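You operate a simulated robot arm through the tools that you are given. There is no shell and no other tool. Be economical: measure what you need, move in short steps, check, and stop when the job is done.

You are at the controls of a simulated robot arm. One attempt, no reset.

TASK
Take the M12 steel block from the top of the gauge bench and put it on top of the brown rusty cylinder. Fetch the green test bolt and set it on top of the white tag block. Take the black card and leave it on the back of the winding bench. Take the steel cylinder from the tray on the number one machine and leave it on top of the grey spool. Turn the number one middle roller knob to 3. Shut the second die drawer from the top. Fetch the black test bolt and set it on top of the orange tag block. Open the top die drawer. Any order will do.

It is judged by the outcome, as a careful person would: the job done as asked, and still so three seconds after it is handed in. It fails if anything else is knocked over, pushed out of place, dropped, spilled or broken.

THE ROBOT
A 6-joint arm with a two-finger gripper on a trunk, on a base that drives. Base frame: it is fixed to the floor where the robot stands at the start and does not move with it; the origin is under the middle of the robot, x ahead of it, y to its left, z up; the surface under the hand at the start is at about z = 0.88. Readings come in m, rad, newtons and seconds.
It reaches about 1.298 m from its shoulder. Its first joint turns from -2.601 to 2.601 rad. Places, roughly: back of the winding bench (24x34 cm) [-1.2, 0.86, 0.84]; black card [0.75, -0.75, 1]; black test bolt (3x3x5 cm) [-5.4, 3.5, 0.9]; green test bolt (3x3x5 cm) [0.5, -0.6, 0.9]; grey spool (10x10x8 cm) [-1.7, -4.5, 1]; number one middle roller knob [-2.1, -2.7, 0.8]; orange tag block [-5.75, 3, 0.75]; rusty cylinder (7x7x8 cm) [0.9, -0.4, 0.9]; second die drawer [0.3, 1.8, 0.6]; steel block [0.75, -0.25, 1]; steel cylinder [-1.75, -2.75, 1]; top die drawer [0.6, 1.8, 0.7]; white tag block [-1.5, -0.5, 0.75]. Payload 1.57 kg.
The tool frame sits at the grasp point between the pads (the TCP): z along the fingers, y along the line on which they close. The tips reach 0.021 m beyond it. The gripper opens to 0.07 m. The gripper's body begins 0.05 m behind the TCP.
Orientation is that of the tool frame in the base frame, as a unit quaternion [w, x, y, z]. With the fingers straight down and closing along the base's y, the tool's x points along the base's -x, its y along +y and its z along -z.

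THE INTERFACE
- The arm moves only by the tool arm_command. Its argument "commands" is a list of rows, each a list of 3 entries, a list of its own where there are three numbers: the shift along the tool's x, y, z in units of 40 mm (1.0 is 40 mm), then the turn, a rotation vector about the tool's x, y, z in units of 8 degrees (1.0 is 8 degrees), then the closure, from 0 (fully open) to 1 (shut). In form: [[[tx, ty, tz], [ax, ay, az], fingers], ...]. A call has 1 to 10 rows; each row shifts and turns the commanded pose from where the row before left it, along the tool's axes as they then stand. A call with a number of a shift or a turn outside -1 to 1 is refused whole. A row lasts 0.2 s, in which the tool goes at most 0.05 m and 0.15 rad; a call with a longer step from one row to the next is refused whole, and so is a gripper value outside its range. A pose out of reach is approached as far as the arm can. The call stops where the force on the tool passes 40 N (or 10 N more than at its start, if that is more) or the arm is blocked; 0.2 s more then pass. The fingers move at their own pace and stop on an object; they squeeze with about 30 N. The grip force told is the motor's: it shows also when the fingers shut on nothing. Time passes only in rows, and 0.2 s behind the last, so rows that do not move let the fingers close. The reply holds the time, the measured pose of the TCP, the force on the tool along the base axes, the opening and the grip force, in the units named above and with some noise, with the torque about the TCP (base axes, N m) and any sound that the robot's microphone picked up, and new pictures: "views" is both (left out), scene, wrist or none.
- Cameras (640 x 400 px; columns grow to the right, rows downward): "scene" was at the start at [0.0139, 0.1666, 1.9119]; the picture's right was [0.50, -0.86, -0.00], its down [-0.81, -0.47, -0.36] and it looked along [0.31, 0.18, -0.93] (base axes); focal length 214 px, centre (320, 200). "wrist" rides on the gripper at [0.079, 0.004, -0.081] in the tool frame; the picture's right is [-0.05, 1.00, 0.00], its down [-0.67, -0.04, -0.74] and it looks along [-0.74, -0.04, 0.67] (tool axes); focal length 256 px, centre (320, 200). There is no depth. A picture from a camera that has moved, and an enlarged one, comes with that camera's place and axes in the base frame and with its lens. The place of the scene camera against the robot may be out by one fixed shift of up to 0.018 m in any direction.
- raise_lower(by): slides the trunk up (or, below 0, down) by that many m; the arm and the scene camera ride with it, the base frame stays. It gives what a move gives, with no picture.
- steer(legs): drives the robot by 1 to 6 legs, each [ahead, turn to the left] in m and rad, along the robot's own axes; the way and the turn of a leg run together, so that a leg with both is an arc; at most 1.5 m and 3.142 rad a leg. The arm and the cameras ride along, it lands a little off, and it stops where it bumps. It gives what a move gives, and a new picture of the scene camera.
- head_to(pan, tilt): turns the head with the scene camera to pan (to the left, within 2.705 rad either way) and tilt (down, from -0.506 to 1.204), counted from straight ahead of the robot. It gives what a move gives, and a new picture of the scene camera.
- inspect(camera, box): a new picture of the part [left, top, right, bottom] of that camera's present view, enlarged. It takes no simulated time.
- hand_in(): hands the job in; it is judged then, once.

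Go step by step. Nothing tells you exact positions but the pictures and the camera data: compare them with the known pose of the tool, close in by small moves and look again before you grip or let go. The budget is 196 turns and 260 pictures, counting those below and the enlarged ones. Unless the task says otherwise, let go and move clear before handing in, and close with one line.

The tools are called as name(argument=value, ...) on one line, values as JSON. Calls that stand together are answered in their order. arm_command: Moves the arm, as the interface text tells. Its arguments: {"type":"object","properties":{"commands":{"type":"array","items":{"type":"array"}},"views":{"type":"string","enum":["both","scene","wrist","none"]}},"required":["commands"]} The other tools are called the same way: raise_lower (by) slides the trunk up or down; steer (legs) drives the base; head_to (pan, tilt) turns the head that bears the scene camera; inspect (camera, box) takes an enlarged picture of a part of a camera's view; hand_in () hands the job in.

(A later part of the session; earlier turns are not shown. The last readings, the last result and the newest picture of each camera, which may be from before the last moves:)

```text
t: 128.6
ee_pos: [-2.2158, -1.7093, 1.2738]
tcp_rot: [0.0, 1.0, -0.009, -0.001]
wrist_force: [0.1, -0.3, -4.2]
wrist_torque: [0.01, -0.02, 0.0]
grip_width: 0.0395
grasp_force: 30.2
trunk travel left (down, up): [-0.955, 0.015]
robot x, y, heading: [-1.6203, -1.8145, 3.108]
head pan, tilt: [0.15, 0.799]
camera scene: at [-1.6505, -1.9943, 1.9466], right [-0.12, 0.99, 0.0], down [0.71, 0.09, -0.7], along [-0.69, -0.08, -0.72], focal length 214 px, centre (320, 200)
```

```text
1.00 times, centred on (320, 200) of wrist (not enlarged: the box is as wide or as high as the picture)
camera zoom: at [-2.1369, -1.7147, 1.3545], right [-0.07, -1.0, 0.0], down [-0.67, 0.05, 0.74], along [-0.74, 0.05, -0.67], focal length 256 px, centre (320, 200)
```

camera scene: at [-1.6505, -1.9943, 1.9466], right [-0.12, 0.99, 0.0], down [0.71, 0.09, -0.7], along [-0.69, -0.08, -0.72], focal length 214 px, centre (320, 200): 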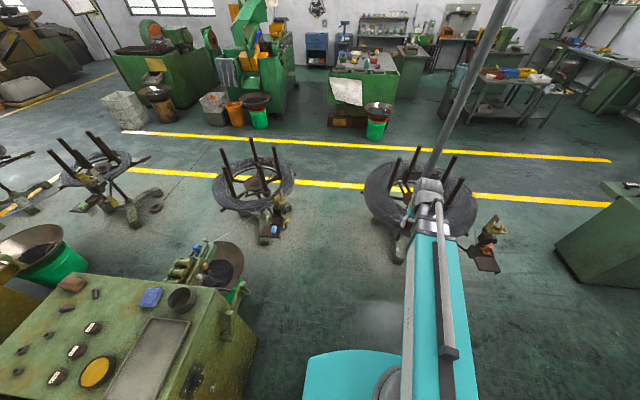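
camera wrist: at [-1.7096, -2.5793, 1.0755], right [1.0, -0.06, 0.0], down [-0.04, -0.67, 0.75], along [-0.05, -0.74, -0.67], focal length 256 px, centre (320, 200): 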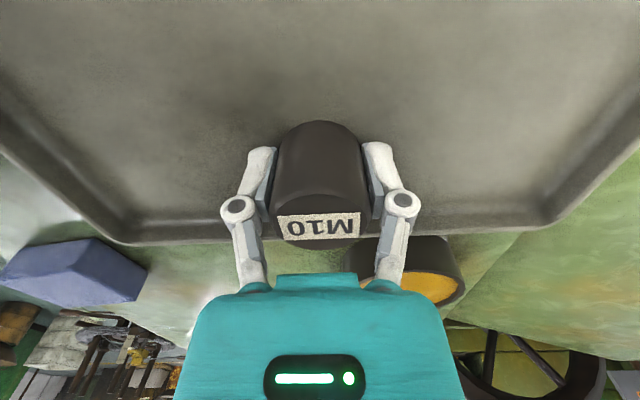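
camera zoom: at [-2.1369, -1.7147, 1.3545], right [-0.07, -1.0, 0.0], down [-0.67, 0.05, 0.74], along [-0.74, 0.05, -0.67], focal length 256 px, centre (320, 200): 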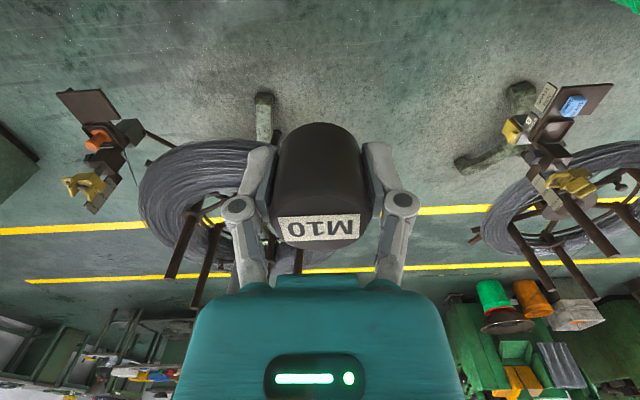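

head_to(pan=1.9, tilt=1.2)

head_to(pan=-1.9, tilt=1.2)

```text
t: 130.4
ee_pos: [-2.215, -1.7103, 1.2736]
tcp_rot: [0.0, 1.0, -0.009, 0.0]
wrist_force: [-0.5, -0.1, -3.9]
wrist_torque: [0.01, 0.0, 0.01]
grip_width: 0.0395
grasp_force: 30.1
trunk travel left (down, up): [-0.955, 0.015]
robot x, y, heading: [-1.6175, -1.8172, 3.112]
head pan, tilt: [1.901, 1.201]
camera scene: at [-1.5537, -2.0382, 1.9189], right [-0.96, -0.29, 0.0], down [-0.27, 0.89, -0.36], along [0.11, -0.35, -0.93], focal length 214 px, centre (320, 200)
```

scene: 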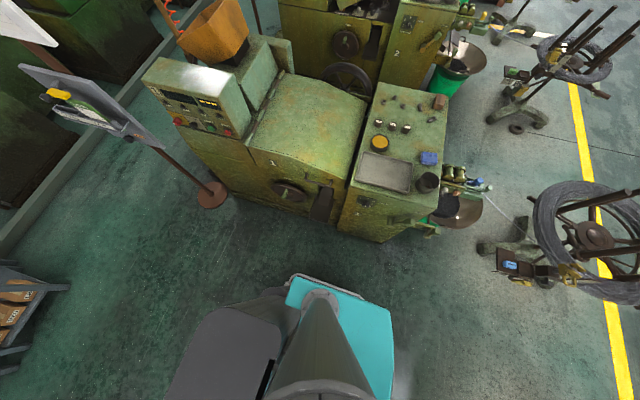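

```text
t: 133.5
ee_pos: [-2.2163, -1.7096, 1.2738]
tcp_rot: [-0.001, 1.0, -0.009, 0.0]
wrist_force: [0.3, -0.2, -3.3]
wrist_torque: [-0.01, 0.03, -0.05]
grip_width: 0.0394
grasp_force: 30.2
trunk travel left (down, up): [-0.955, 0.015]
robot x, y, heading: [-1.622, -1.8155, 3.112]
head pan, tilt: [-1.901, 1.201]
camera scene: at [-1.5504, -1.9324, 1.9189], right [0.94, -0.35, 0.0], down [-0.33, -0.87, -0.36], along [0.13, 0.34, -0.93], focal length 214 px, centre (320, 200)
```

scene: 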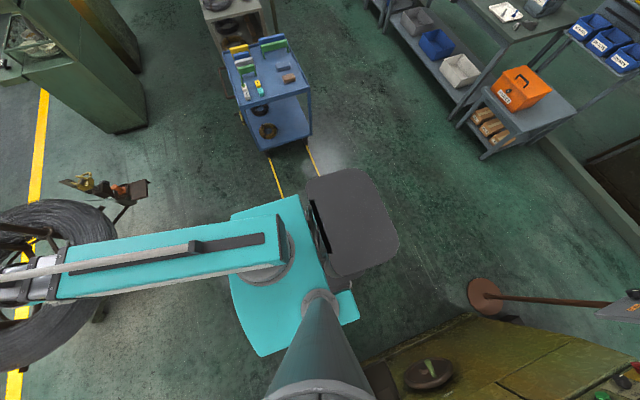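

steer(legs=[[0, 0.37], [0.65, 0], [0, -0.34]])

head_to(pan=0, tilt=1.0)

```text
t: 141.0
ee_pos: [-2.8428, -1.9511, 1.2732]
tcp_rot: [0.0, 1.0, 0.009, 0.0]
wrist_force: [-0.7, 0.7, -3.7]
wrist_torque: [-0.01, -0.01, 0.02]
grip_width: 0.0392
grasp_force: 29.8
trunk travel left (down, up): [-0.955, 0.015]
robot x, y, heading: [-2.2422, -2.0477, -3.132]
head pan, tilt: [-1.901, 1.201]
camera scene: at [-2.1694, -2.1591, 1.9189], right [0.95, -0.31, 0.0], down [-0.29, -0.89, -0.36], along [0.11, 0.34, -0.93], focal length 214 px, centre (320, 200)
```

scene: 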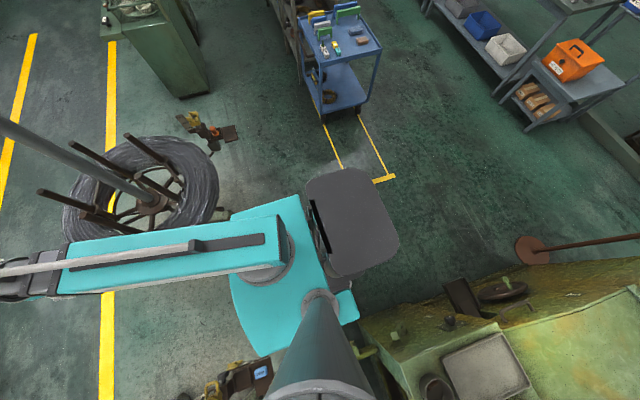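

```text
t: 142.9
ee_pos: [-2.8418, -1.9524, 1.274]
tcp_rot: [0.0, 1.0, 0.009, 0.0]
wrist_force: [0.3, -0.5, -4.0]
wrist_torque: [0.03, -0.02, 0.01]
grip_width: 0.0394
grasp_force: 30.4
trunk travel left (down, up): [-0.955, 0.015]
robot x, y, heading: [-2.2407, -2.0471, -3.125]
head pan, tilt: [0.0, 1.0]
camera scene: at [-2.2558, -2.2131, 1.9314], right [-0.01, 1.0, 0.0], down [0.84, 0.01, -0.54], along [-0.54, -0.01, -0.84], focal length 214 px, centre (320, 200)
```

scene: 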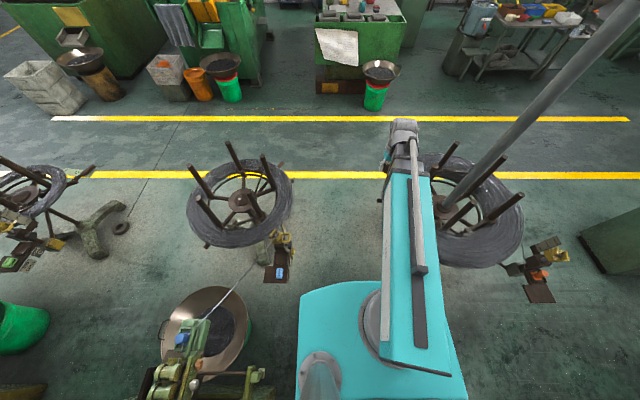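

steer(legs=[[1.0, 0]])

```text
t: 149.3
ee_pos: [-3.8619, -1.9651, 1.2742]
tcp_rot: [-0.001, 1.0, 0.009, 0.0]
wrist_force: [0.0, 0.5, -3.3]
wrist_torque: [0.0, 0.0, 0.0]
grip_width: 0.0395
grasp_force: 30.3
trunk travel left (down, up): [-0.955, 0.015]
robot x, y, heading: [-3.2628, -2.0607, -3.121]
head pan, tilt: [0.0, 1.0]
camera scene: at [-3.2734, -2.2251, 1.9314], right [-0.01, 1.0, 0.0], down [0.84, 0.01, -0.54], along [-0.54, -0.01, -0.84], focal length 214 px, centre (320, 200)
```

scene: 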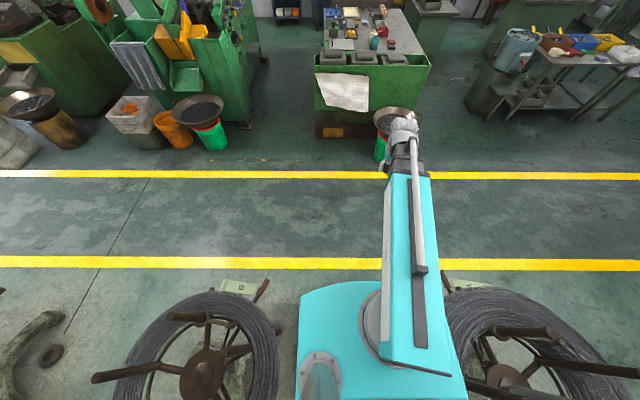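

steer(legs=[[0.85, 0], [0, 1.55], [1.5, 0]])

head_to(pan=1.3, tilt=0.8)

```text
t: 169.1
ee_pos: [-4.2571, -4.1812, 1.2741]
tcp_rot: [0.0, 0.711, 0.703, 0.0]
wrist_force: [-0.2, 0.6, -3.9]
wrist_torque: [0.02, 0.0, -0.02]
grip_width: 0.0396
grasp_force: 29.9
trunk travel left (down, up): [-0.955, 0.015]
robot x, y, heading: [-4.1461, -3.5857, -1.595]
head pan, tilt: [0.0, 1.0]
camera scene: at [-3.9665, -3.6081, 1.9314], right [-1.0, 0.02, 0.0], down [0.02, 0.84, -0.54], along [-0.01, -0.54, -0.84], focal length 214 px, centre (320, 200)
```

scene: 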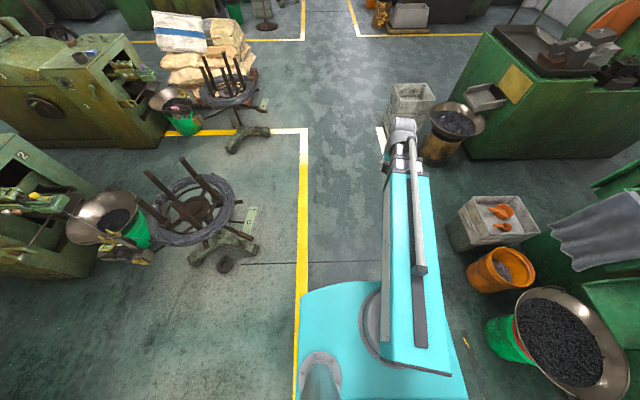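

```text
t: 170.5
ee_pos: [-4.2569, -4.1817, 1.2732]
tcp_rot: [-0.001, 0.711, 0.703, 0.0]
wrist_force: [0.0, 0.4, -4.4]
wrist_torque: [0.03, -0.01, -0.04]
grip_width: 0.0398
grasp_force: 29.8
trunk travel left (down, up): [-0.955, 0.015]
robot x, y, heading: [-4.1465, -3.583, -1.592]
head pan, tilt: [1.3, 0.799]
camera scene: at [-3.8878, -3.5616, 1.9466], right [-0.29, -0.96, 0.0], down [-0.69, 0.21, -0.7], along [0.67, -0.2, -0.72], focal length 214 px, centre (320, 200)
```

scene: 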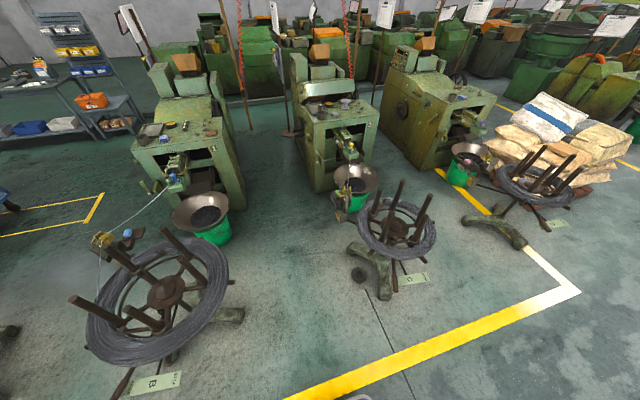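

steer(legs=[[0, 1.555], [1.2, 0]])

head_to(pan=-0.3, tilt=0.8)

```text
t: 183.6
ee_pos: [-2.3491, -3.7733, 1.2734]
tcp_rot: [0.0, 0.021, 1.0, -0.001]
wrist_force: [0.1, 0.6, -3.4]
wrist_torque: [0.01, 0.0, -0.02]
grip_width: 0.0395
grasp_force: 29.6
trunk travel left (down, up): [-0.955, 0.015]
robot x, y, heading: [-2.9429, -3.6409, -0.064]
head pan, tilt: [1.3, 0.799]
camera scene: at [-2.9406, -3.3879, 1.9466], right [0.95, -0.33, 0.0], down [-0.23, -0.68, -0.7], along [0.23, 0.66, -0.72], focal length 214 px, centre (320, 200)
```

scene: 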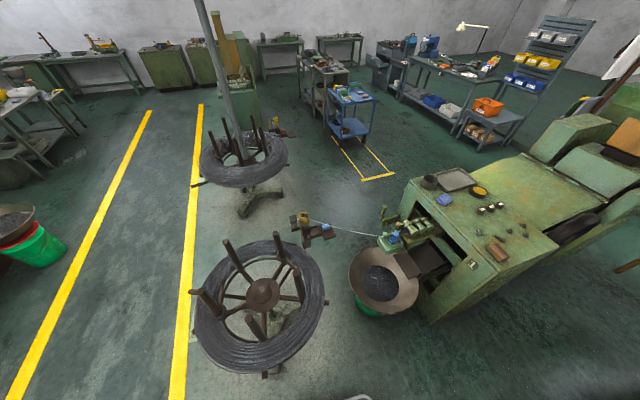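

```text
t: 185.3
ee_pos: [-2.3495, -3.7744, 1.2737]
tcp_rot: [0.001, 0.022, 1.0, -0.001]
wrist_force: [0.7, 0.0, -3.8]
wrist_torque: [0.0, 0.0, 0.01]
grip_width: 0.0391
grasp_force: 29.8
trunk travel left (down, up): [-0.955, 0.015]
robot x, y, heading: [-2.9422, -3.6456, -0.061]
head pan, tilt: [-0.3, 0.799]
camera scene: at [-2.8915, -3.4926, 1.9466], right [-0.35, -0.94, 0.0], down [-0.67, 0.25, -0.7], along [0.65, -0.25, -0.72], focal length 214 px, centre (320, 200)
```

scene: 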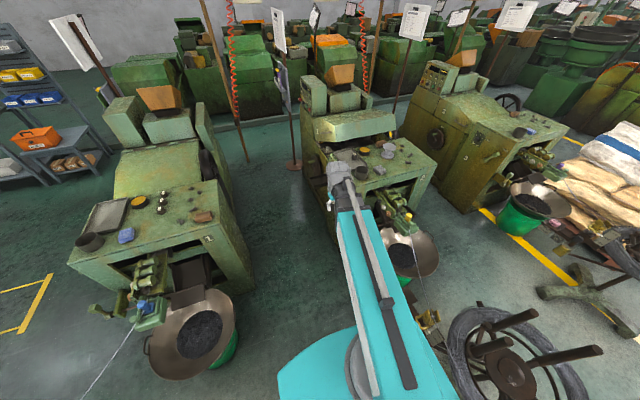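

steer(legs=[[0.6, 0.06], [0, -0.85]])

head_to(pan=0, tilt=0.8)

inspect(camera="wrist", box=[0, 0, 640, 400])

```text
t: 192.6
ee_pos: [-2.0131, -4.1724, 1.274]
tcp_rot: [0.0, 0.402, 0.916, -0.001]
wrist_force: [-0.3, 0.8, -3.9]
wrist_torque: [0.01, 0.06, 0.02]
grip_width: 0.0393
grasp_force: 29.3
trunk travel left (down, up): [-0.955, 0.015]
robot x, y, heading: [-2.3285, -3.65, -0.833]
head pan, tilt: [-0.3, 0.799]
camera scene: at [-2.1878, -3.5713, 1.9466], right [-0.91, -0.42, 0.0], down [-0.3, 0.65, -0.7], along [0.29, -0.63, -0.72], focal length 214 px, centre (320, 200)
```

scene: 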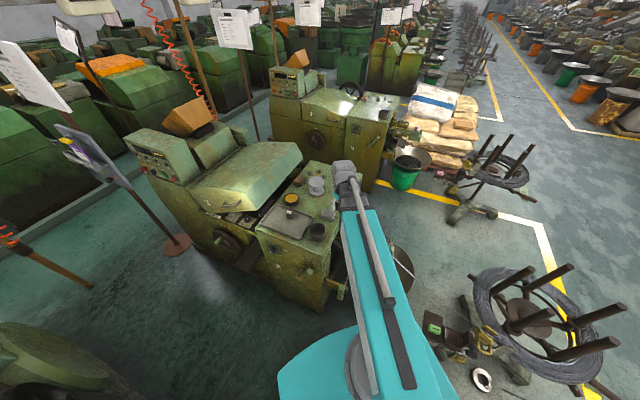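

```text
t: 193.4
ee_pos: [-2.0139, -4.1718, 1.2741]
tcp_rot: [-0.001, 0.401, 0.916, 0.001]
wrist_force: [-0.8, -0.1, -3.7]
wrist_torque: [0.02, 0.01, -0.02]
grip_width: 0.0391
grasp_force: 30.3
trunk travel left (down, up): [-0.955, 0.015]
robot x, y, heading: [-2.326, -3.6493, -0.839]
head pan, tilt: [0.0, 0.799]
camera scene: at [-2.1671, -3.5578, 1.9465], right [-0.74, -0.67, 0.0], down [-0.48, 0.53, -0.7], along [0.47, -0.52, -0.72], focal length 214 px, centre (320, 200)
```

scene: 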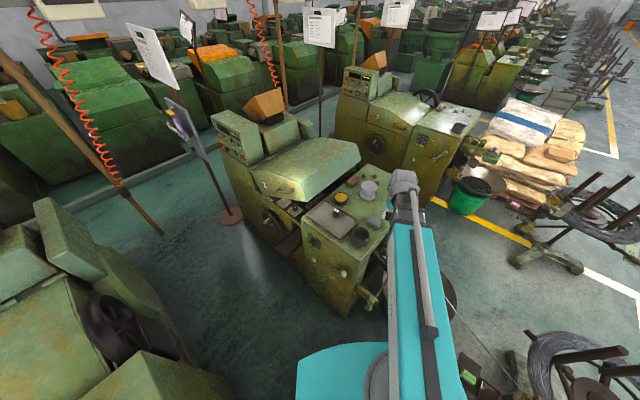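

```text
1.00 times, centred on (320, 200) of wrist (not enlarged: the box is as wide or as high as the picture)
camera zoom: at [-2.0636, -4.1105, 1.3546], right [0.77, 0.64, 0.0], down [0.43, -0.51, 0.74], along [0.47, -0.57, -0.67], focal length 256 px, centre (320, 200)
```

zoom: 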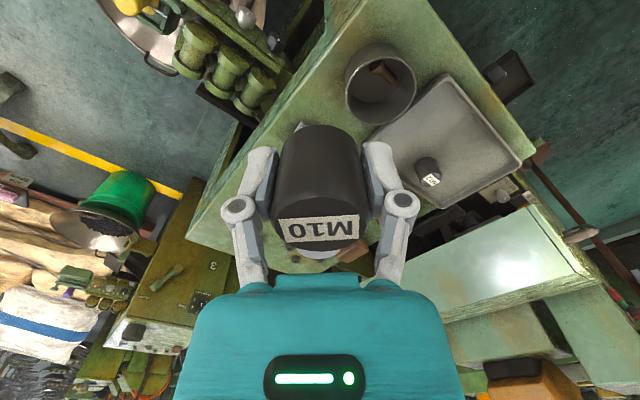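

inspect(camera="scene", box=[300, 160, 420, 235])

```text
5.33 times, centred on (360, 198) of scene
camera zoom: at [-2.1671, -3.5578, 1.9465], right [-0.74, -0.67, 0.0], down [-0.48, 0.53, -0.7], along [0.47, -0.52, -0.72], focal length 1144 px, centre (107, 213)
```

zoom: 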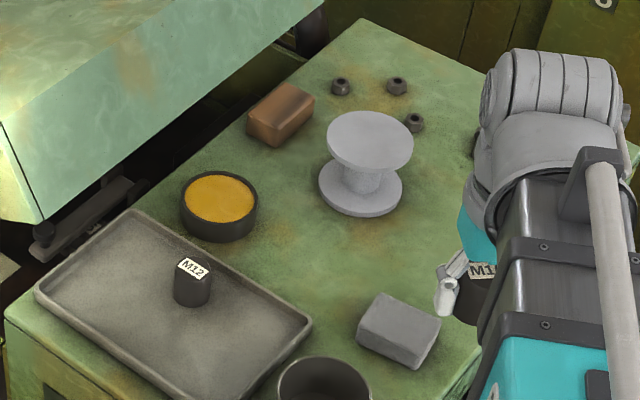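

arm_command(commands=[[[-1, -0.03, 0], [0, 0, 0], 1], [[-1, -0.03, 0], [0, 0, 0], 1], [[-1, -0.03, 0], [0, 0, 0], 1], [[-1, -0.03, 0], [0, 0, 0], 1], [[-1, -0.03, 0], [0, 0, 0], 1], [[-1, -0.03, 0], [0, 0, 0], 1], [[-1, -0.03, 0], [0, 0, 0], 1], [[-1, -0.03, 0], [0, 0, 0], 1], [[-1, -0.03, 0], [0, 0, 0], 1], [[-1, -0.03, 0], [0, 0, 0], 1]])

```text
t: 195.6
ee_pos: [-1.7486, -4.4776, 1.2731]
tcp_rot: [-0.001, 0.402, 0.916, 0.0]
wrist_force: [0.8, -0.7, -4.6]
wrist_torque: [0.03, 0.03, 0.01]
grip_width: 0.0395
grasp_force: 30.2
trunk travel left (down, up): [-0.955, 0.015]
robot x, y, heading: [-2.3314, -3.6525, -0.841]
head pan, tilt: [0.0, 0.799]
camera scene: at [-2.1661, -3.5596, 1.9465], right [-0.74, -0.67, 0.0], down [-0.48, 0.53, -0.7], along [0.47, -0.52, -0.72], focal length 214 px, centre (320, 200)
camera wrist: at [-1.7991, -4.4152, 1.3534], right [0.77, 0.64, 0.0], down [0.43, -0.51, 0.74], along [0.47, -0.57, -0.67], focal length 256 px, centre (320, 200)
```

scene: 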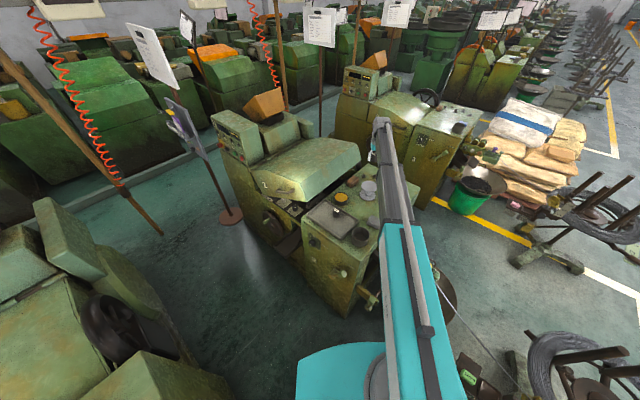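
wrist: 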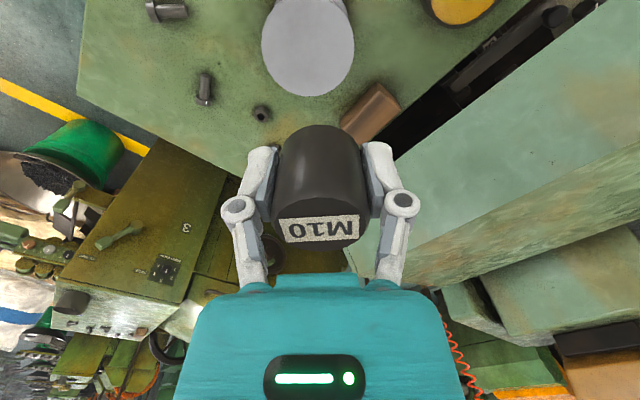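

arm_command(commands=[[[-0.4, -0.36, 0], [0, 0, 0], 1]], views="none")

raise_lower(by=-0.13)

inspect(camera="wrist", box=[0, 0, 640, 400])

```text
t: 196.0
ee_pos: [-1.7477, -4.4977, 1.272]
tcp_rot: [-0.002, 0.402, 0.916, 0.0]
wrist_force: [-0.2, 0.2, -4.9]
wrist_torque: [0.03, 0.02, 0.02]
grip_width: 0.0392
grasp_force: 29.7
trunk travel left (down, up): [-0.955, 0.015]
robot x, y, heading: [-2.3293, -3.6472, -0.841]
head pan, tilt: [0.0, 0.799]
```

```text
t: 197.6
ee_pos: [-1.7499, -4.4977, 1.1432]
tcp_rot: [0.0, 0.401, 0.916, 0.0]
wrist_force: [0.3, -0.2, -3.7]
wrist_torque: [0.0, -0.02, -0.05]
grip_width: 0.0393
grasp_force: 30.1
trunk travel left (down, up): [-0.825, 0.145]
robot x, y, heading: [-2.3299, -3.6496, -0.84]
head pan, tilt: [0.0, 0.799]
```

```text
1.00 times, centred on (320, 200) of wrist (not enlarged: the box is as wide or as high as the picture)
camera zoom: at [-1.8005, -4.4349, 1.2243], right [0.77, 0.64, 0.0], down [0.43, -0.51, 0.74], along [0.47, -0.57, -0.67], focal length 256 px, centre (320, 200)
```

zoom: 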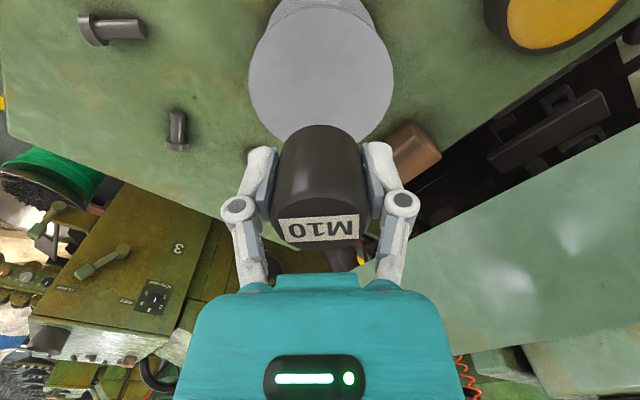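

raise_lower(by=-0.055)

raise_lower(by=-0.006)

inspect(camera="wrist", box=[160, 0, 480, 200])

```text
t: 198.5
ee_pos: [-1.7493, -4.4962, 1.0882]
tcp_rot: [0.0, 0.401, 0.916, 0.0]
wrist_force: [0.1, 0.0, -4.2]
wrist_torque: [0.05, 0.0, 0.02]
grip_width: 0.0394
grasp_force: 30.0
trunk travel left (down, up): [-0.77, 0.2]
robot x, y, heading: [-2.3267, -3.6505, -0.842]
head pan, tilt: [0.0, 0.799]
```

```text
t: 199.1
ee_pos: [-1.75, -4.4976, 1.0828]
tcp_rot: [0.0, 0.401, 0.916, -0.001]
wrist_force: [0.1, -0.5, -4.6]
wrist_torque: [-0.01, 0.02, 0.02]
grip_width: 0.0393
grasp_force: 29.6
trunk travel left (down, up): [-0.764, 0.206]
robot x, y, heading: [-2.3305, -3.6501, -0.841]
head pan, tilt: [0.0, 0.799]
```

```text
2.00 times, centred on (320, 100) of wrist
camera zoom: at [-1.8006, -4.4349, 1.1632], right [0.77, 0.64, 0.0], down [0.43, -0.51, 0.74], along [0.47, -0.57, -0.67], focal length 512 px, centre (320, 400)
```

zoom: 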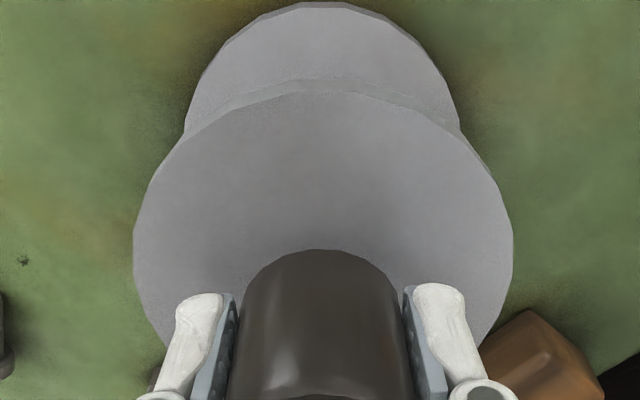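

raise_lower(by=-0.01)

raise_lower(by=-0.006)

raise_lower(by=-0.004)

```text
t: 199.7
ee_pos: [-1.7498, -4.4967, 1.0719]
tcp_rot: [-0.001, 0.401, 0.916, 0.0]
wrist_force: [-0.3, 0.0, -4.6]
wrist_torque: [-0.01, 0.01, 0.03]
grip_width: 0.0394
grasp_force: 29.6
trunk travel left (down, up): [-0.754, 0.216]
robot x, y, heading: [-2.3301, -3.6477, -0.84]
head pan, tilt: [0.0, 0.799]
```

```text
t: 200.2
ee_pos: [-1.751, -4.4957, 1.0699]
tcp_rot: [0.002, 0.401, 0.916, -0.001]
wrist_force: [4.6, -8.3, 24.9]
wrist_torque: [-0.17, -0.15, 0.01]
grip_width: 0.0395
grasp_force: 29.7
trunk travel left (down, up): [-0.748, 0.222]
robot x, y, heading: [-2.3295, -3.6485, -0.841]
head pan, tilt: [0.0, 0.799]
```

```text
t: 200.6
ee_pos: [-1.7508, -4.4959, 1.0681]
tcp_rot: [0.002, 0.401, 0.916, -0.002]
wrist_force: [0.3, -1.1, 27.5]
wrist_torque: [0.13, 0.06, -0.01]
grip_width: 0.0396
grasp_force: 29.8
trunk travel left (down, up): [-0.747, 0.223]
robot x, y, heading: [-2.3292, -3.6485, -0.839]
head pan, tilt: [0.0, 0.799]
stopped: the force on the tool passed its limit at 43 N (the readings are from after the stop); the commanded pose is now the measured one
```

Contact has been made, so I'll back off a hair and release.

raise_lower(by=0.003)

arm_command(commands=[[[0, 0, 0], [0, 0, 0], 0.5], [[0, 0, 0], [0, 0, 0], 0], [[0, 0, 0], [0, 0, 0], 0]], views="wrist")

raise_lower(by=0.2)

inspect(camera="scene", box=[300, 130, 460, 230])

inspect(camera="wrist", box=[160, 0, 480, 200])

```text
t: 201.1
ee_pos: [-1.7492, -4.4978, 1.0674]
tcp_rot: [0.0, 0.401, 0.916, 0.0]
wrist_force: [-1.2, 2.4, 2.7]
wrist_torque: [0.07, 0.04, 0.0]
grip_width: 0.0393
grasp_force: 30.6
trunk travel left (down, up): [-0.75, 0.22]
robot x, y, heading: [-2.3307, -3.6499, -0.844]
head pan, tilt: [0.0, 0.799]
```

```text
t: 201.9
ee_pos: [-1.7494, -4.4968, 1.0688]
tcp_rot: [0.001, 0.402, 0.916, 0.0]
wrist_force: [-0.7, 0.9, -0.3]
wrist_torque: [0.03, 0.02, 0.02]
grip_width: 0.0698
grasp_force: 0.2
trunk travel left (down, up): [-0.75, 0.22]
robot x, y, heading: [-2.3276, -3.6479, -0.839]
head pan, tilt: [0.0, 0.799]
camera wrist: at [-1.8, -4.4356, 1.1492], right [0.77, 0.64, 0.0], down [0.42, -0.51, 0.75], along [0.48, -0.58, -0.67], focal length 256 px, centre (320, 200)
```

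wrist: 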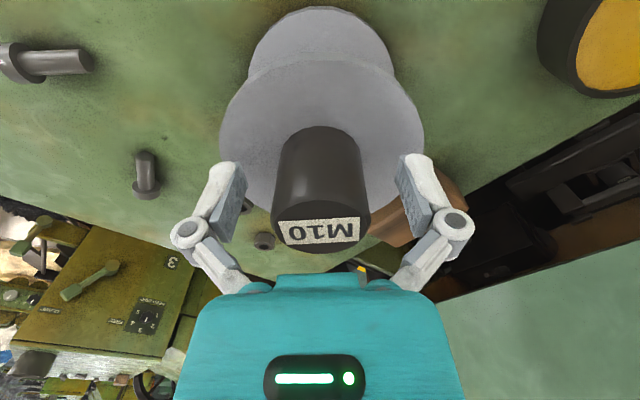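

```text
t: 204.1
ee_pos: [-1.7496, -4.4977, 1.2677]
tcp_rot: [0.001, 0.401, 0.916, 0.0]
wrist_force: [0.3, -0.4, -0.3]
wrist_torque: [-0.01, -0.01, 0.0]
grip_width: 0.0701
grasp_force: 0.1
trunk travel left (down, up): [-0.95, 0.02]
robot x, y, heading: [-2.3285, -3.6485, -0.835]
head pan, tilt: [0.0, 0.799]
```

```text
4.00 times, centred on (380, 180) of scene
camera zoom: at [-2.1673, -3.558, 1.9415], right [-0.74, -0.67, 0.0], down [-0.48, 0.53, -0.7], along [0.47, -0.52, -0.72], focal length 858 px, centre (80, 280)
```

zoom: 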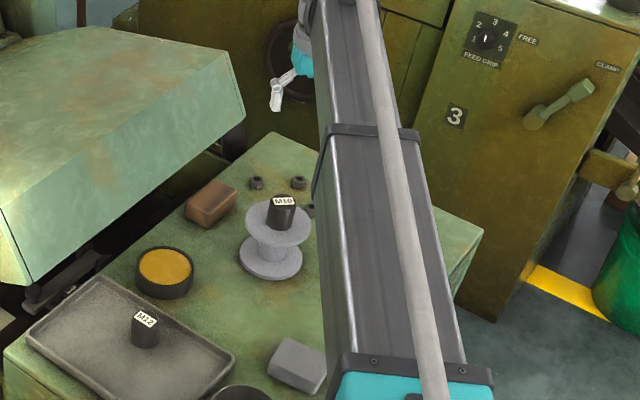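

```text
2.00 times, centred on (320, 100) of wrist
camera zoom: at [-1.8, -4.4356, 1.3491], right [0.77, 0.64, 0.0], down [0.42, -0.51, 0.75], along [0.48, -0.58, -0.67], focal length 512 px, centre (320, 400)
```

zoom: 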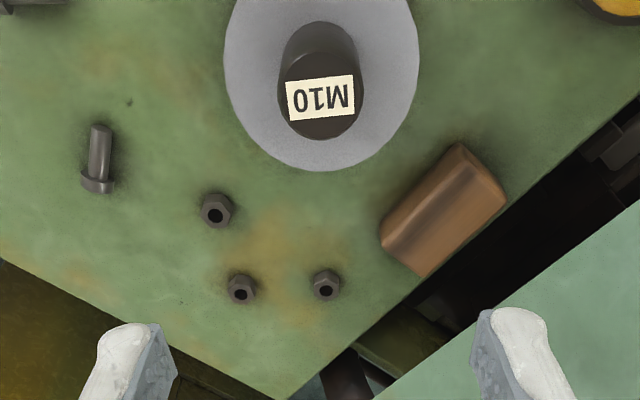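

arm_command(commands=[[[1, 0, 0], [0, 0, 0], 0], [[1, 0, 0], [0, 0, 0], 0], [[1, 0, 0], [0, 0, 0], 0], [[1, 0, 0], [0, 0, 0], 0], [[1, 0, 0], [0, 0, 0], 0], [[1, 0, 0], [0, 0, 0], 0], [[1, 0, 0], [0, 0, 0], 0], [[1, 0, 0], [0, 0, 0], 0], [[1, 0, 0], [0, 0, 0], 0], [[1, 0, 0], [0, 0, 0], 0]], views="none")

steer(legs=[[0, -2.3], [1.3, 0]])

```text
t: 206.2
ee_pos: [-2.0236, -4.2011, 1.2699]
tcp_rot: [0.002, 0.401, 0.916, -0.001]
wrist_force: [-0.5, 0.6, 0.1]
wrist_torque: [-0.03, -0.04, -0.02]
grip_width: 0.0697
grasp_force: 0.0
trunk travel left (down, up): [-0.95, 0.02]
robot x, y, heading: [-2.3313, -3.6519, -0.84]
head pan, tilt: [0.0, 0.799]
```

```text
t: 222.4
ee_pos: [-4.2334, -3.5114, 1.2681]
tcp_rot: [0.0, 1.0, 0.008, -0.002]
wrist_force: [0.8, -0.9, -1.0]
wrist_torque: [-0.01, 0.0, 0.0]
grip_width: 0.0699
grasp_force: 0.1
trunk travel left (down, up): [-0.95, 0.02]
robot x, y, heading: [-3.6153, -3.6465, -3.129]
head pan, tilt: [0.0, 0.799]
camera scene: at [-3.6401, -3.8124, 1.9415], right [-0.01, 1.0, 0.0], down [0.72, 0.01, -0.7], along [-0.7, -0.01, -0.72], focal length 214 px, centre (320, 200)
```

scene: 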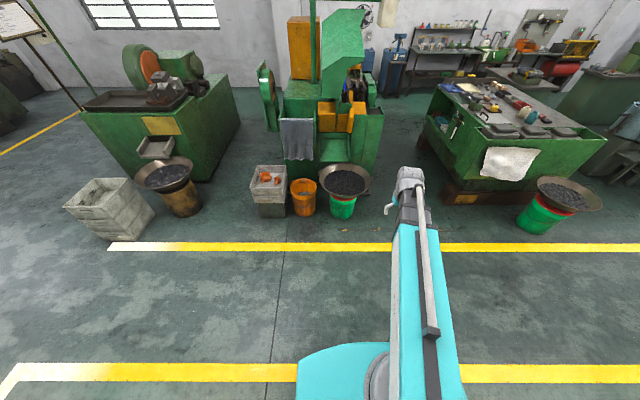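

steer(legs=[[0.73, 0], [0, -1.58], [1.5, 0], [1.5, 0], [1.5, 0]])

head_to(pan=0.3, tilt=0.5)

```text
t: 259.3
ee_pos: [-4.0942, 1.4662, 1.2694]
tcp_rot: [0.001, -0.697, 0.717, 0.0]
wrist_force: [0.0, 0.2, -0.1]
wrist_torque: [0.0, 0.03, -0.02]
grip_width: 0.0697
grasp_force: 0.0
trunk travel left (down, up): [-0.95, 0.02]
robot x, y, heading: [-4.2595, 0.8587, 1.542]
head pan, tilt: [0.0, 0.799]
camera scene: at [-4.4189, 0.9018, 1.9415], right [1.0, -0.03, 0.0], down [-0.02, -0.72, -0.7], along [0.02, 0.7, -0.72], focal length 214 px, centre (320, 200)
```

scene: 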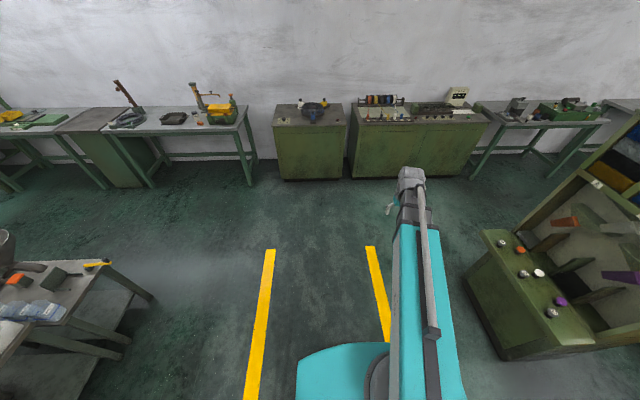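

```text
t: 260.1
ee_pos: [-4.094, 1.4667, 1.2692]
tcp_rot: [0.0, -0.698, 0.717, 0.001]
wrist_force: [0.5, -0.3, -0.3]
wrist_torque: [-0.02, 0.05, 0.0]
grip_width: 0.0701
grasp_force: 0.1
trunk travel left (down, up): [-0.95, 0.02]
robot x, y, heading: [-4.258, 0.8551, 1.544]
head pan, tilt: [0.3, 0.499]
camera scene: at [-4.4456, 0.9088, 1.9674], right [0.96, 0.26, 0.0], down [0.13, -0.46, -0.88], along [-0.23, 0.85, -0.48], focal length 214 px, centre (320, 200)
```

scene: 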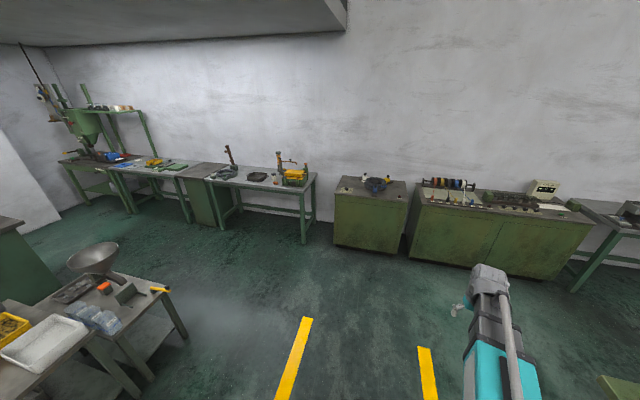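

inspect(camera="scene", box=[200, 140, 330, 221])

inspect(camera="scene", box=[0, 230, 200, 355])

```text
4.92 times, centred on (265, 180) of scene
camera zoom: at [-4.4456, 0.9088, 1.9674], right [0.96, 0.26, 0.0], down [0.13, -0.46, -0.88], along [-0.23, 0.85, -0.48], focal length 1056 px, centre (591, 296)
```

zoom: 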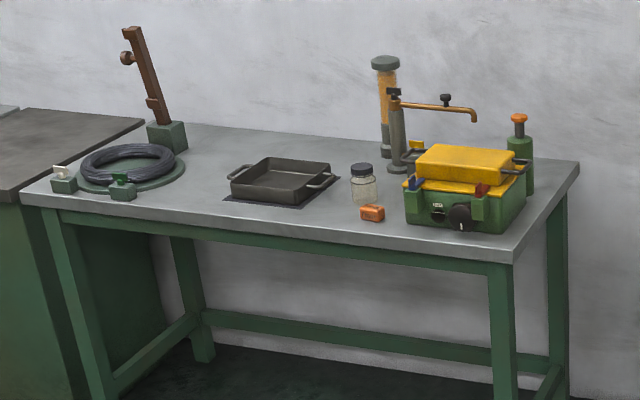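

```text
3.20 times, centred on (100, 292) of scene
camera zoom: at [-4.4456, 0.9088, 1.9674], right [0.96, 0.26, 0.0], down [0.13, -0.46, -0.88], along [-0.23, 0.85, -0.48], focal length 686 px, centre (1024, -96)
```

zoom: 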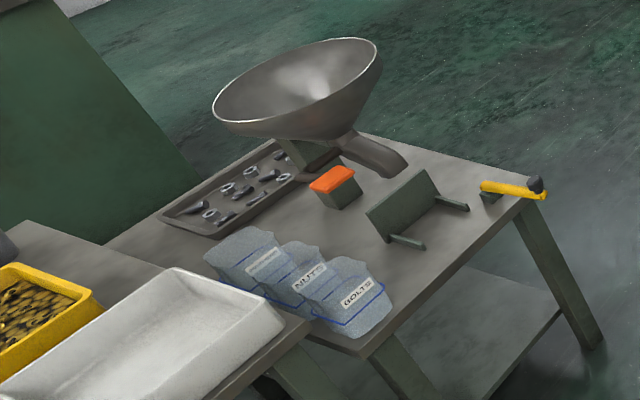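

steer(legs=[[0, 0.637], [1.5, 0], [0.25, 0], [0, -0.61]])

head_to(pan=0, tilt=0.7)

inspect(camera="scene", box=[200, 120, 440, 270])

inspect(camera="wrist", box=[0, 0, 640, 400])

```text
t: 275.7
ee_pos: [-5.0382, 2.9077, 1.2684]
tcp_rot: [0.001, -0.694, 0.72, 0.0]
wrist_force: [-0.5, -0.6, 0.4]
wrist_torque: [-0.02, 0.02, 0.01]
grip_width: 0.0701
grasp_force: 0.0
trunk travel left (down, up): [-0.95, 0.02]
robot x, y, heading: [-5.2184, 2.2983, 1.534]
head pan, tilt: [0.3, 0.499]
camera scene: at [-5.4088, 2.3546, 1.9674], right [0.96, 0.26, 0.0], down [0.13, -0.46, -0.88], along [-0.23, 0.85, -0.48], focal length 214 px, centre (320, 200)
```

scene: 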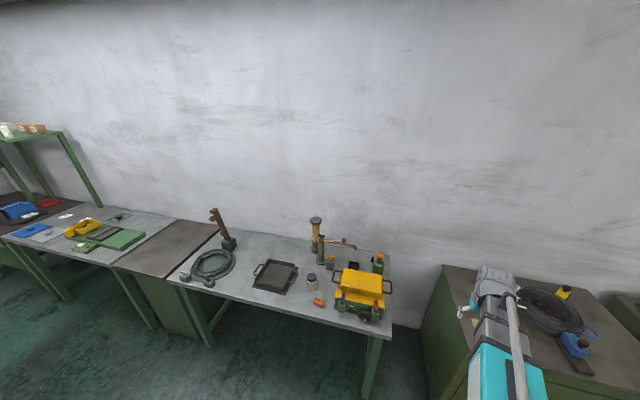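

```text
t: 276.5
ee_pos: [-5.0384, 2.9079, 1.2693]
tcp_rot: [0.001, -0.693, 0.721, 0.0]
wrist_force: [0.5, 0.9, 0.9]
wrist_torque: [0.03, -0.01, -0.02]
grip_width: 0.07
grasp_force: 0.1
trunk travel left (down, up): [-0.95, 0.02]
robot x, y, heading: [-5.2187, 2.3048, 1.537]
head pan, tilt: [0.0, 0.7]
camera scene: at [-5.3818, 2.3511, 1.9498], right [1.0, -0.03, 0.0], down [-0.02, -0.64, -0.77], along [0.03, 0.76, -0.64], focal length 214 px, centre (320, 200)
```

scene: 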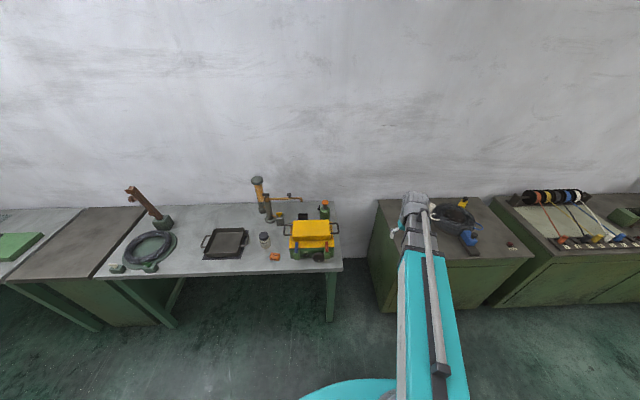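

```text
2.67 times, centred on (320, 195) of scene
camera zoom: at [-5.3818, 2.3511, 1.9498], right [1.0, -0.03, 0.0], down [-0.02, -0.64, -0.77], along [0.03, 0.76, -0.64], focal length 572 px, centre (320, 213)
```

zoom: 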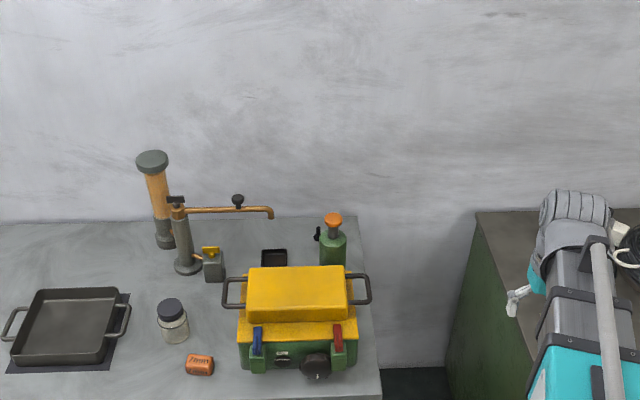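

```text
1.00 times, centred on (320, 200) of wrist (not enlarged: the box is as wide or as high as the picture)
camera zoom: at [-5.0458, 2.8295, 1.3494], right [-1.0, 0.09, 0.0], down [0.06, 0.66, 0.75], along [0.07, 0.74, -0.67], focal length 256 px, centre (320, 200)
```

zoom: 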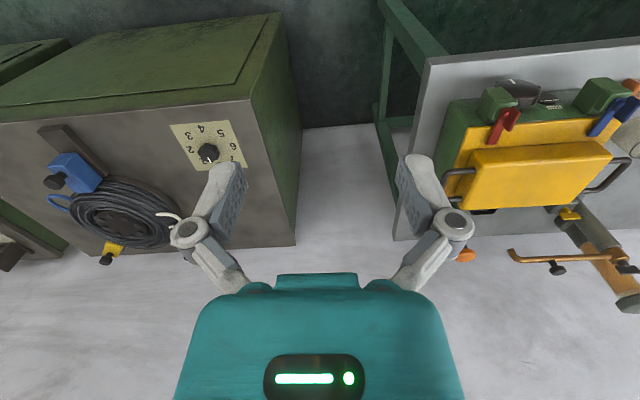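

inspect(camera="scene", box=[270, 195, 350, 245])

head_to(pan=-0.5, tilt=0.7)

```text
8.00 times, centred on (310, 220) of scene
camera zoom: at [-5.3818, 2.3511, 1.9498], right [1.0, -0.03, 0.0], down [-0.02, -0.64, -0.77], along [0.03, 0.76, -0.64], focal length 1716 px, centre (400, 40)
```

zoom: 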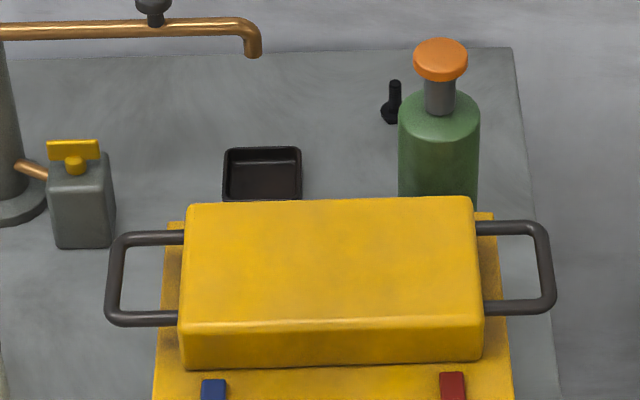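

```text
t: 277.4
ee_pos: [-5.0383, 2.9082, 1.2684]
tcp_rot: [0.001, -0.694, 0.72, 0.001]
wrist_force: [-1.0, -0.2, -1.1]
wrist_torque: [0.03, 0.02, 0.0]
grip_width: 0.0697
grasp_force: 0.0
trunk travel left (down, up): [-0.95, 0.02]
robot x, y, heading: [-5.2247, 2.3012, 1.534]
head pan, tilt: [-0.499, 0.7]
camera scene: at [-5.3412, 2.3393, 1.9498], right [0.86, -0.51, 0.0], down [-0.33, -0.56, -0.76], along [0.39, 0.66, -0.64], focal length 214 px, centre (320, 200)
```

scene: 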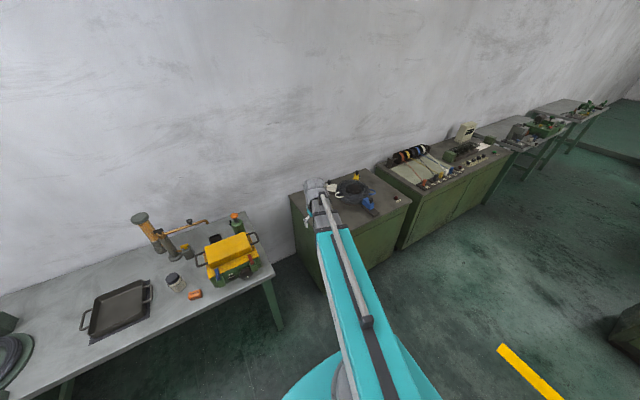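

arm_command(commands=[[[-0.8, 0.8, 0], [0, 0, 0], 0], [[-0.8, 0.8, 0], [0, 0, 0], 0], [[-0.8, 0.8, 0], [0, 0, 0], 0], [[-0.8, 0.8, 0], [0, 0, 0], 0], [[-0.8, 0.8, 0], [0, 0, 0], 0], [[-0.8, 0.8, 0], [0, 0, 0], 0], [[-0.8, 0.8, 0], [0, 0, 0], 0], [[-0.8, 0.8, 0], [0, 0, 0], 0], [[-0.8, 0.8, 0], [0, 0, 0], 0]])

```text
t: 279.4
ee_pos: [-5.3135, 3.2064, 1.2682]
tcp_rot: [0.0, -0.694, 0.72, 0.0]
wrist_force: [-0.5, 0.2, -0.4]
wrist_torque: [0.0, 0.01, 0.03]
grip_width: 0.0701
grasp_force: 0.2
trunk travel left (down, up): [-0.95, 0.02]
robot x, y, heading: [-5.2216, 2.3007, 1.537]
head pan, tilt: [-0.499, 0.7]
camera scene: at [-5.3419, 2.3405, 1.9497], right [0.86, -0.51, 0.0], down [-0.33, -0.56, -0.76], along [0.39, 0.66, -0.64], focal length 214 px, centre (320, 200)
camera wrist: at [-5.3212, 3.1281, 1.3487], right [-1.0, 0.09, 0.0], down [0.06, 0.66, 0.75], along [0.07, 0.74, -0.67], focal length 256 px, centre (320, 200)
```

scene: 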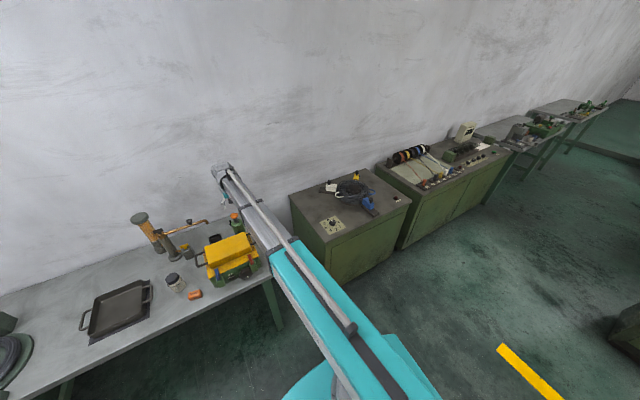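
wrist: 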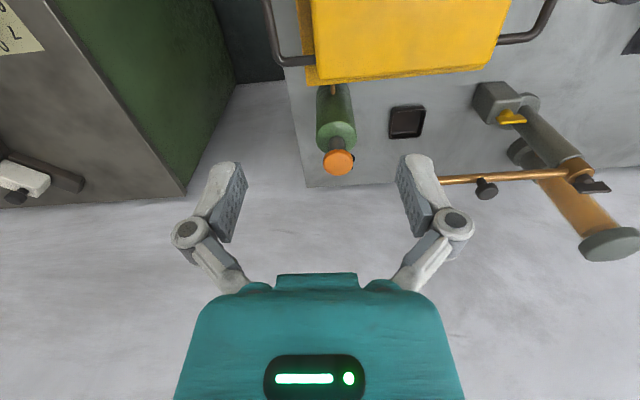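

arm_command(commands=[[[-0.5, 1, 0], [0, 0, 0], 0], [[-0.5, 1, 0], [0, 0, 0], 0], [[0, 1, 0], [0, 0, 0], 0]], views="none")

inspect(camera="wrist", box=[160, 40, 480, 240])

```text
t: 280.2
ee_pos: [-5.4321, 3.2503, 1.2679]
tcp_rot: [0.001, -0.694, 0.72, 0.0]
wrist_force: [0.2, -0.3, 0.0]
wrist_torque: [-0.02, -0.01, -0.01]
grip_width: 0.07
grasp_force: 0.1
trunk travel left (down, up): [-0.95, 0.02]
robot x, y, heading: [-5.2211, 2.2985, 1.536]
head pan, tilt: [-0.499, 0.7]
```

```text
2.00 times, centred on (320, 140) of wrist
camera zoom: at [-5.4393, 3.1714, 1.3492], right [-1.0, 0.09, 0.0], down [0.06, 0.66, 0.75], along [0.07, 0.74, -0.67], focal length 512 px, centre (320, 320)
```

zoom: 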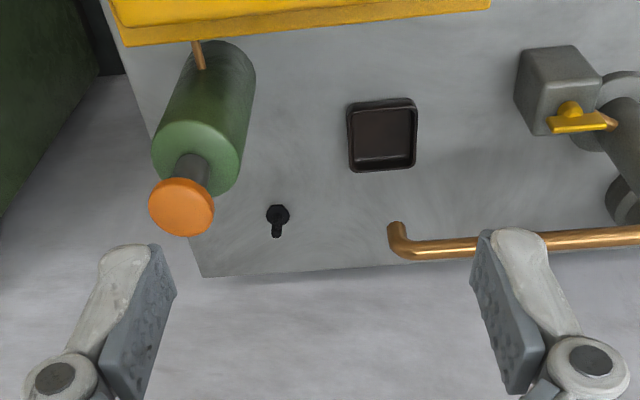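

arm_command(commands=[[[1, -0.3, 0], [0, 0, 0], 0], [[1, -0.3, 0], [0, 0, 0], 0], [[1, -0.3, 0], [0, 0, 0], 0], [[1, -0.3, 0], [0, 0, 0], 0], [[1, -0.3, 0], [0, 0, 0], 0], [[1, -0.3, 0], [0, 0, 0], 0], [[1, -0.3, 0], [0, 0, 0], 0], [[1, -0.3, 0], [0, 0, 0], 0]], views="none")

steer(legs=[[0, -1.03], [0.8, 0], [0, 1.87]])

head_to(pan=0.1, tilt=0.7)

inspect(camera="wrist", box=[0, 0, 640, 400])

```text
t: 282.0
ee_pos: [-5.3487, 2.9244, 1.2697]
tcp_rot: [0.002, -0.694, 0.72, 0.001]
wrist_force: [0.0, -0.5, 0.0]
wrist_torque: [0.02, -0.02, -0.02]
grip_width: 0.07
grasp_force: 0.1
trunk travel left (down, up): [-0.95, 0.02]
robot x, y, heading: [-5.2211, 2.2996, 1.534]
head pan, tilt: [-0.499, 0.7]
```

```text
t: 298.0
ee_pos: [-5.0585, 3.0138, 1.2686]
tcp_rot: [-0.002, 0.925, -0.379, 0.0]
wrist_force: [1.0, -0.2, 0.4]
wrist_torque: [0.0, -0.03, 0.0]
grip_width: 0.0701
grasp_force: 0.1
trunk travel left (down, up): [-0.95, 0.02]
robot x, y, heading: [-4.4981, 2.6956, 2.377]
head pan, tilt: [-0.499, 0.7]
stopped in leg 3: the robot was blocked; the commanded pose is now the measured one
camera scene: at [-4.6017, 2.6292, 1.9497], right [0.95, 0.3, 0.0], down [0.19, -0.61, -0.76], along [-0.23, 0.73, -0.64], focal length 214 px, centre (320, 200)
```

scene: 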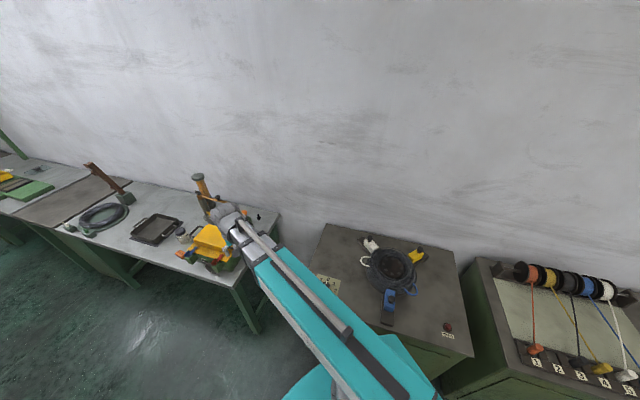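

```text
t: 299.0
ee_pos: [-5.0602, 3.0129, 1.2701]
tcp_rot: [-0.002, 0.925, -0.38, -0.001]
wrist_force: [0.1, -0.3, 0.0]
wrist_torque: [0.02, 0.02, 0.03]
grip_width: 0.07
grasp_force: 0.1
trunk travel left (down, up): [-0.95, 0.02]
robot x, y, heading: [-4.4983, 2.6949, 2.376]
head pan, tilt: [0.099, 0.7]
camera scene: at [-4.6421, 2.6007, 1.9497], right [0.62, 0.79, 0.0], down [0.51, -0.4, -0.76], along [-0.6, 0.47, -0.64], focal length 214 px, centre (320, 200)
```

scene: 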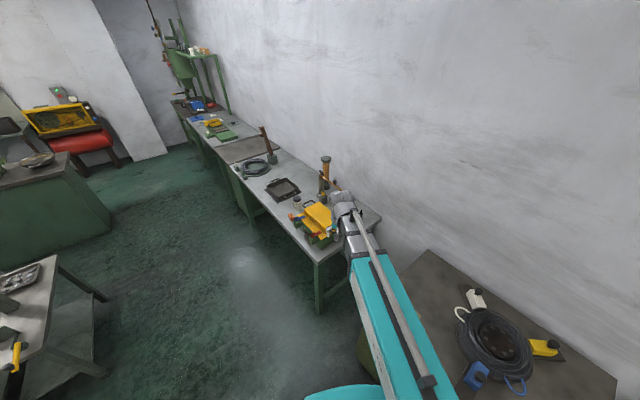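

```text
1.00 times, centred on (320, 200) of wrist (not enlarged: the box is as wide or as high as the picture)
camera zoom: at [-5.0059, 2.9548, 1.3494], right [-0.74, -0.67, 0.0], down [-0.45, 0.49, 0.75], along [-0.5, 0.55, -0.67], focal length 256 px, centre (320, 200)
```

zoom: 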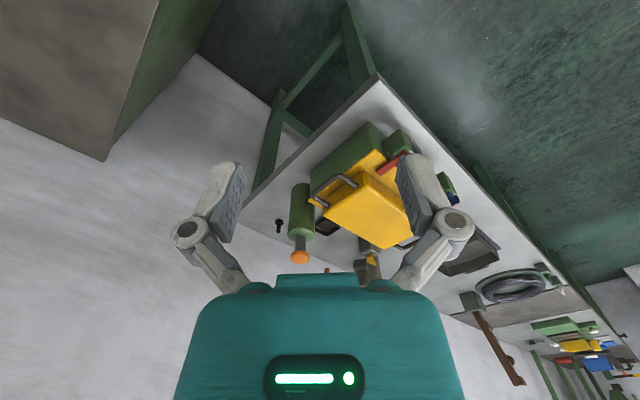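

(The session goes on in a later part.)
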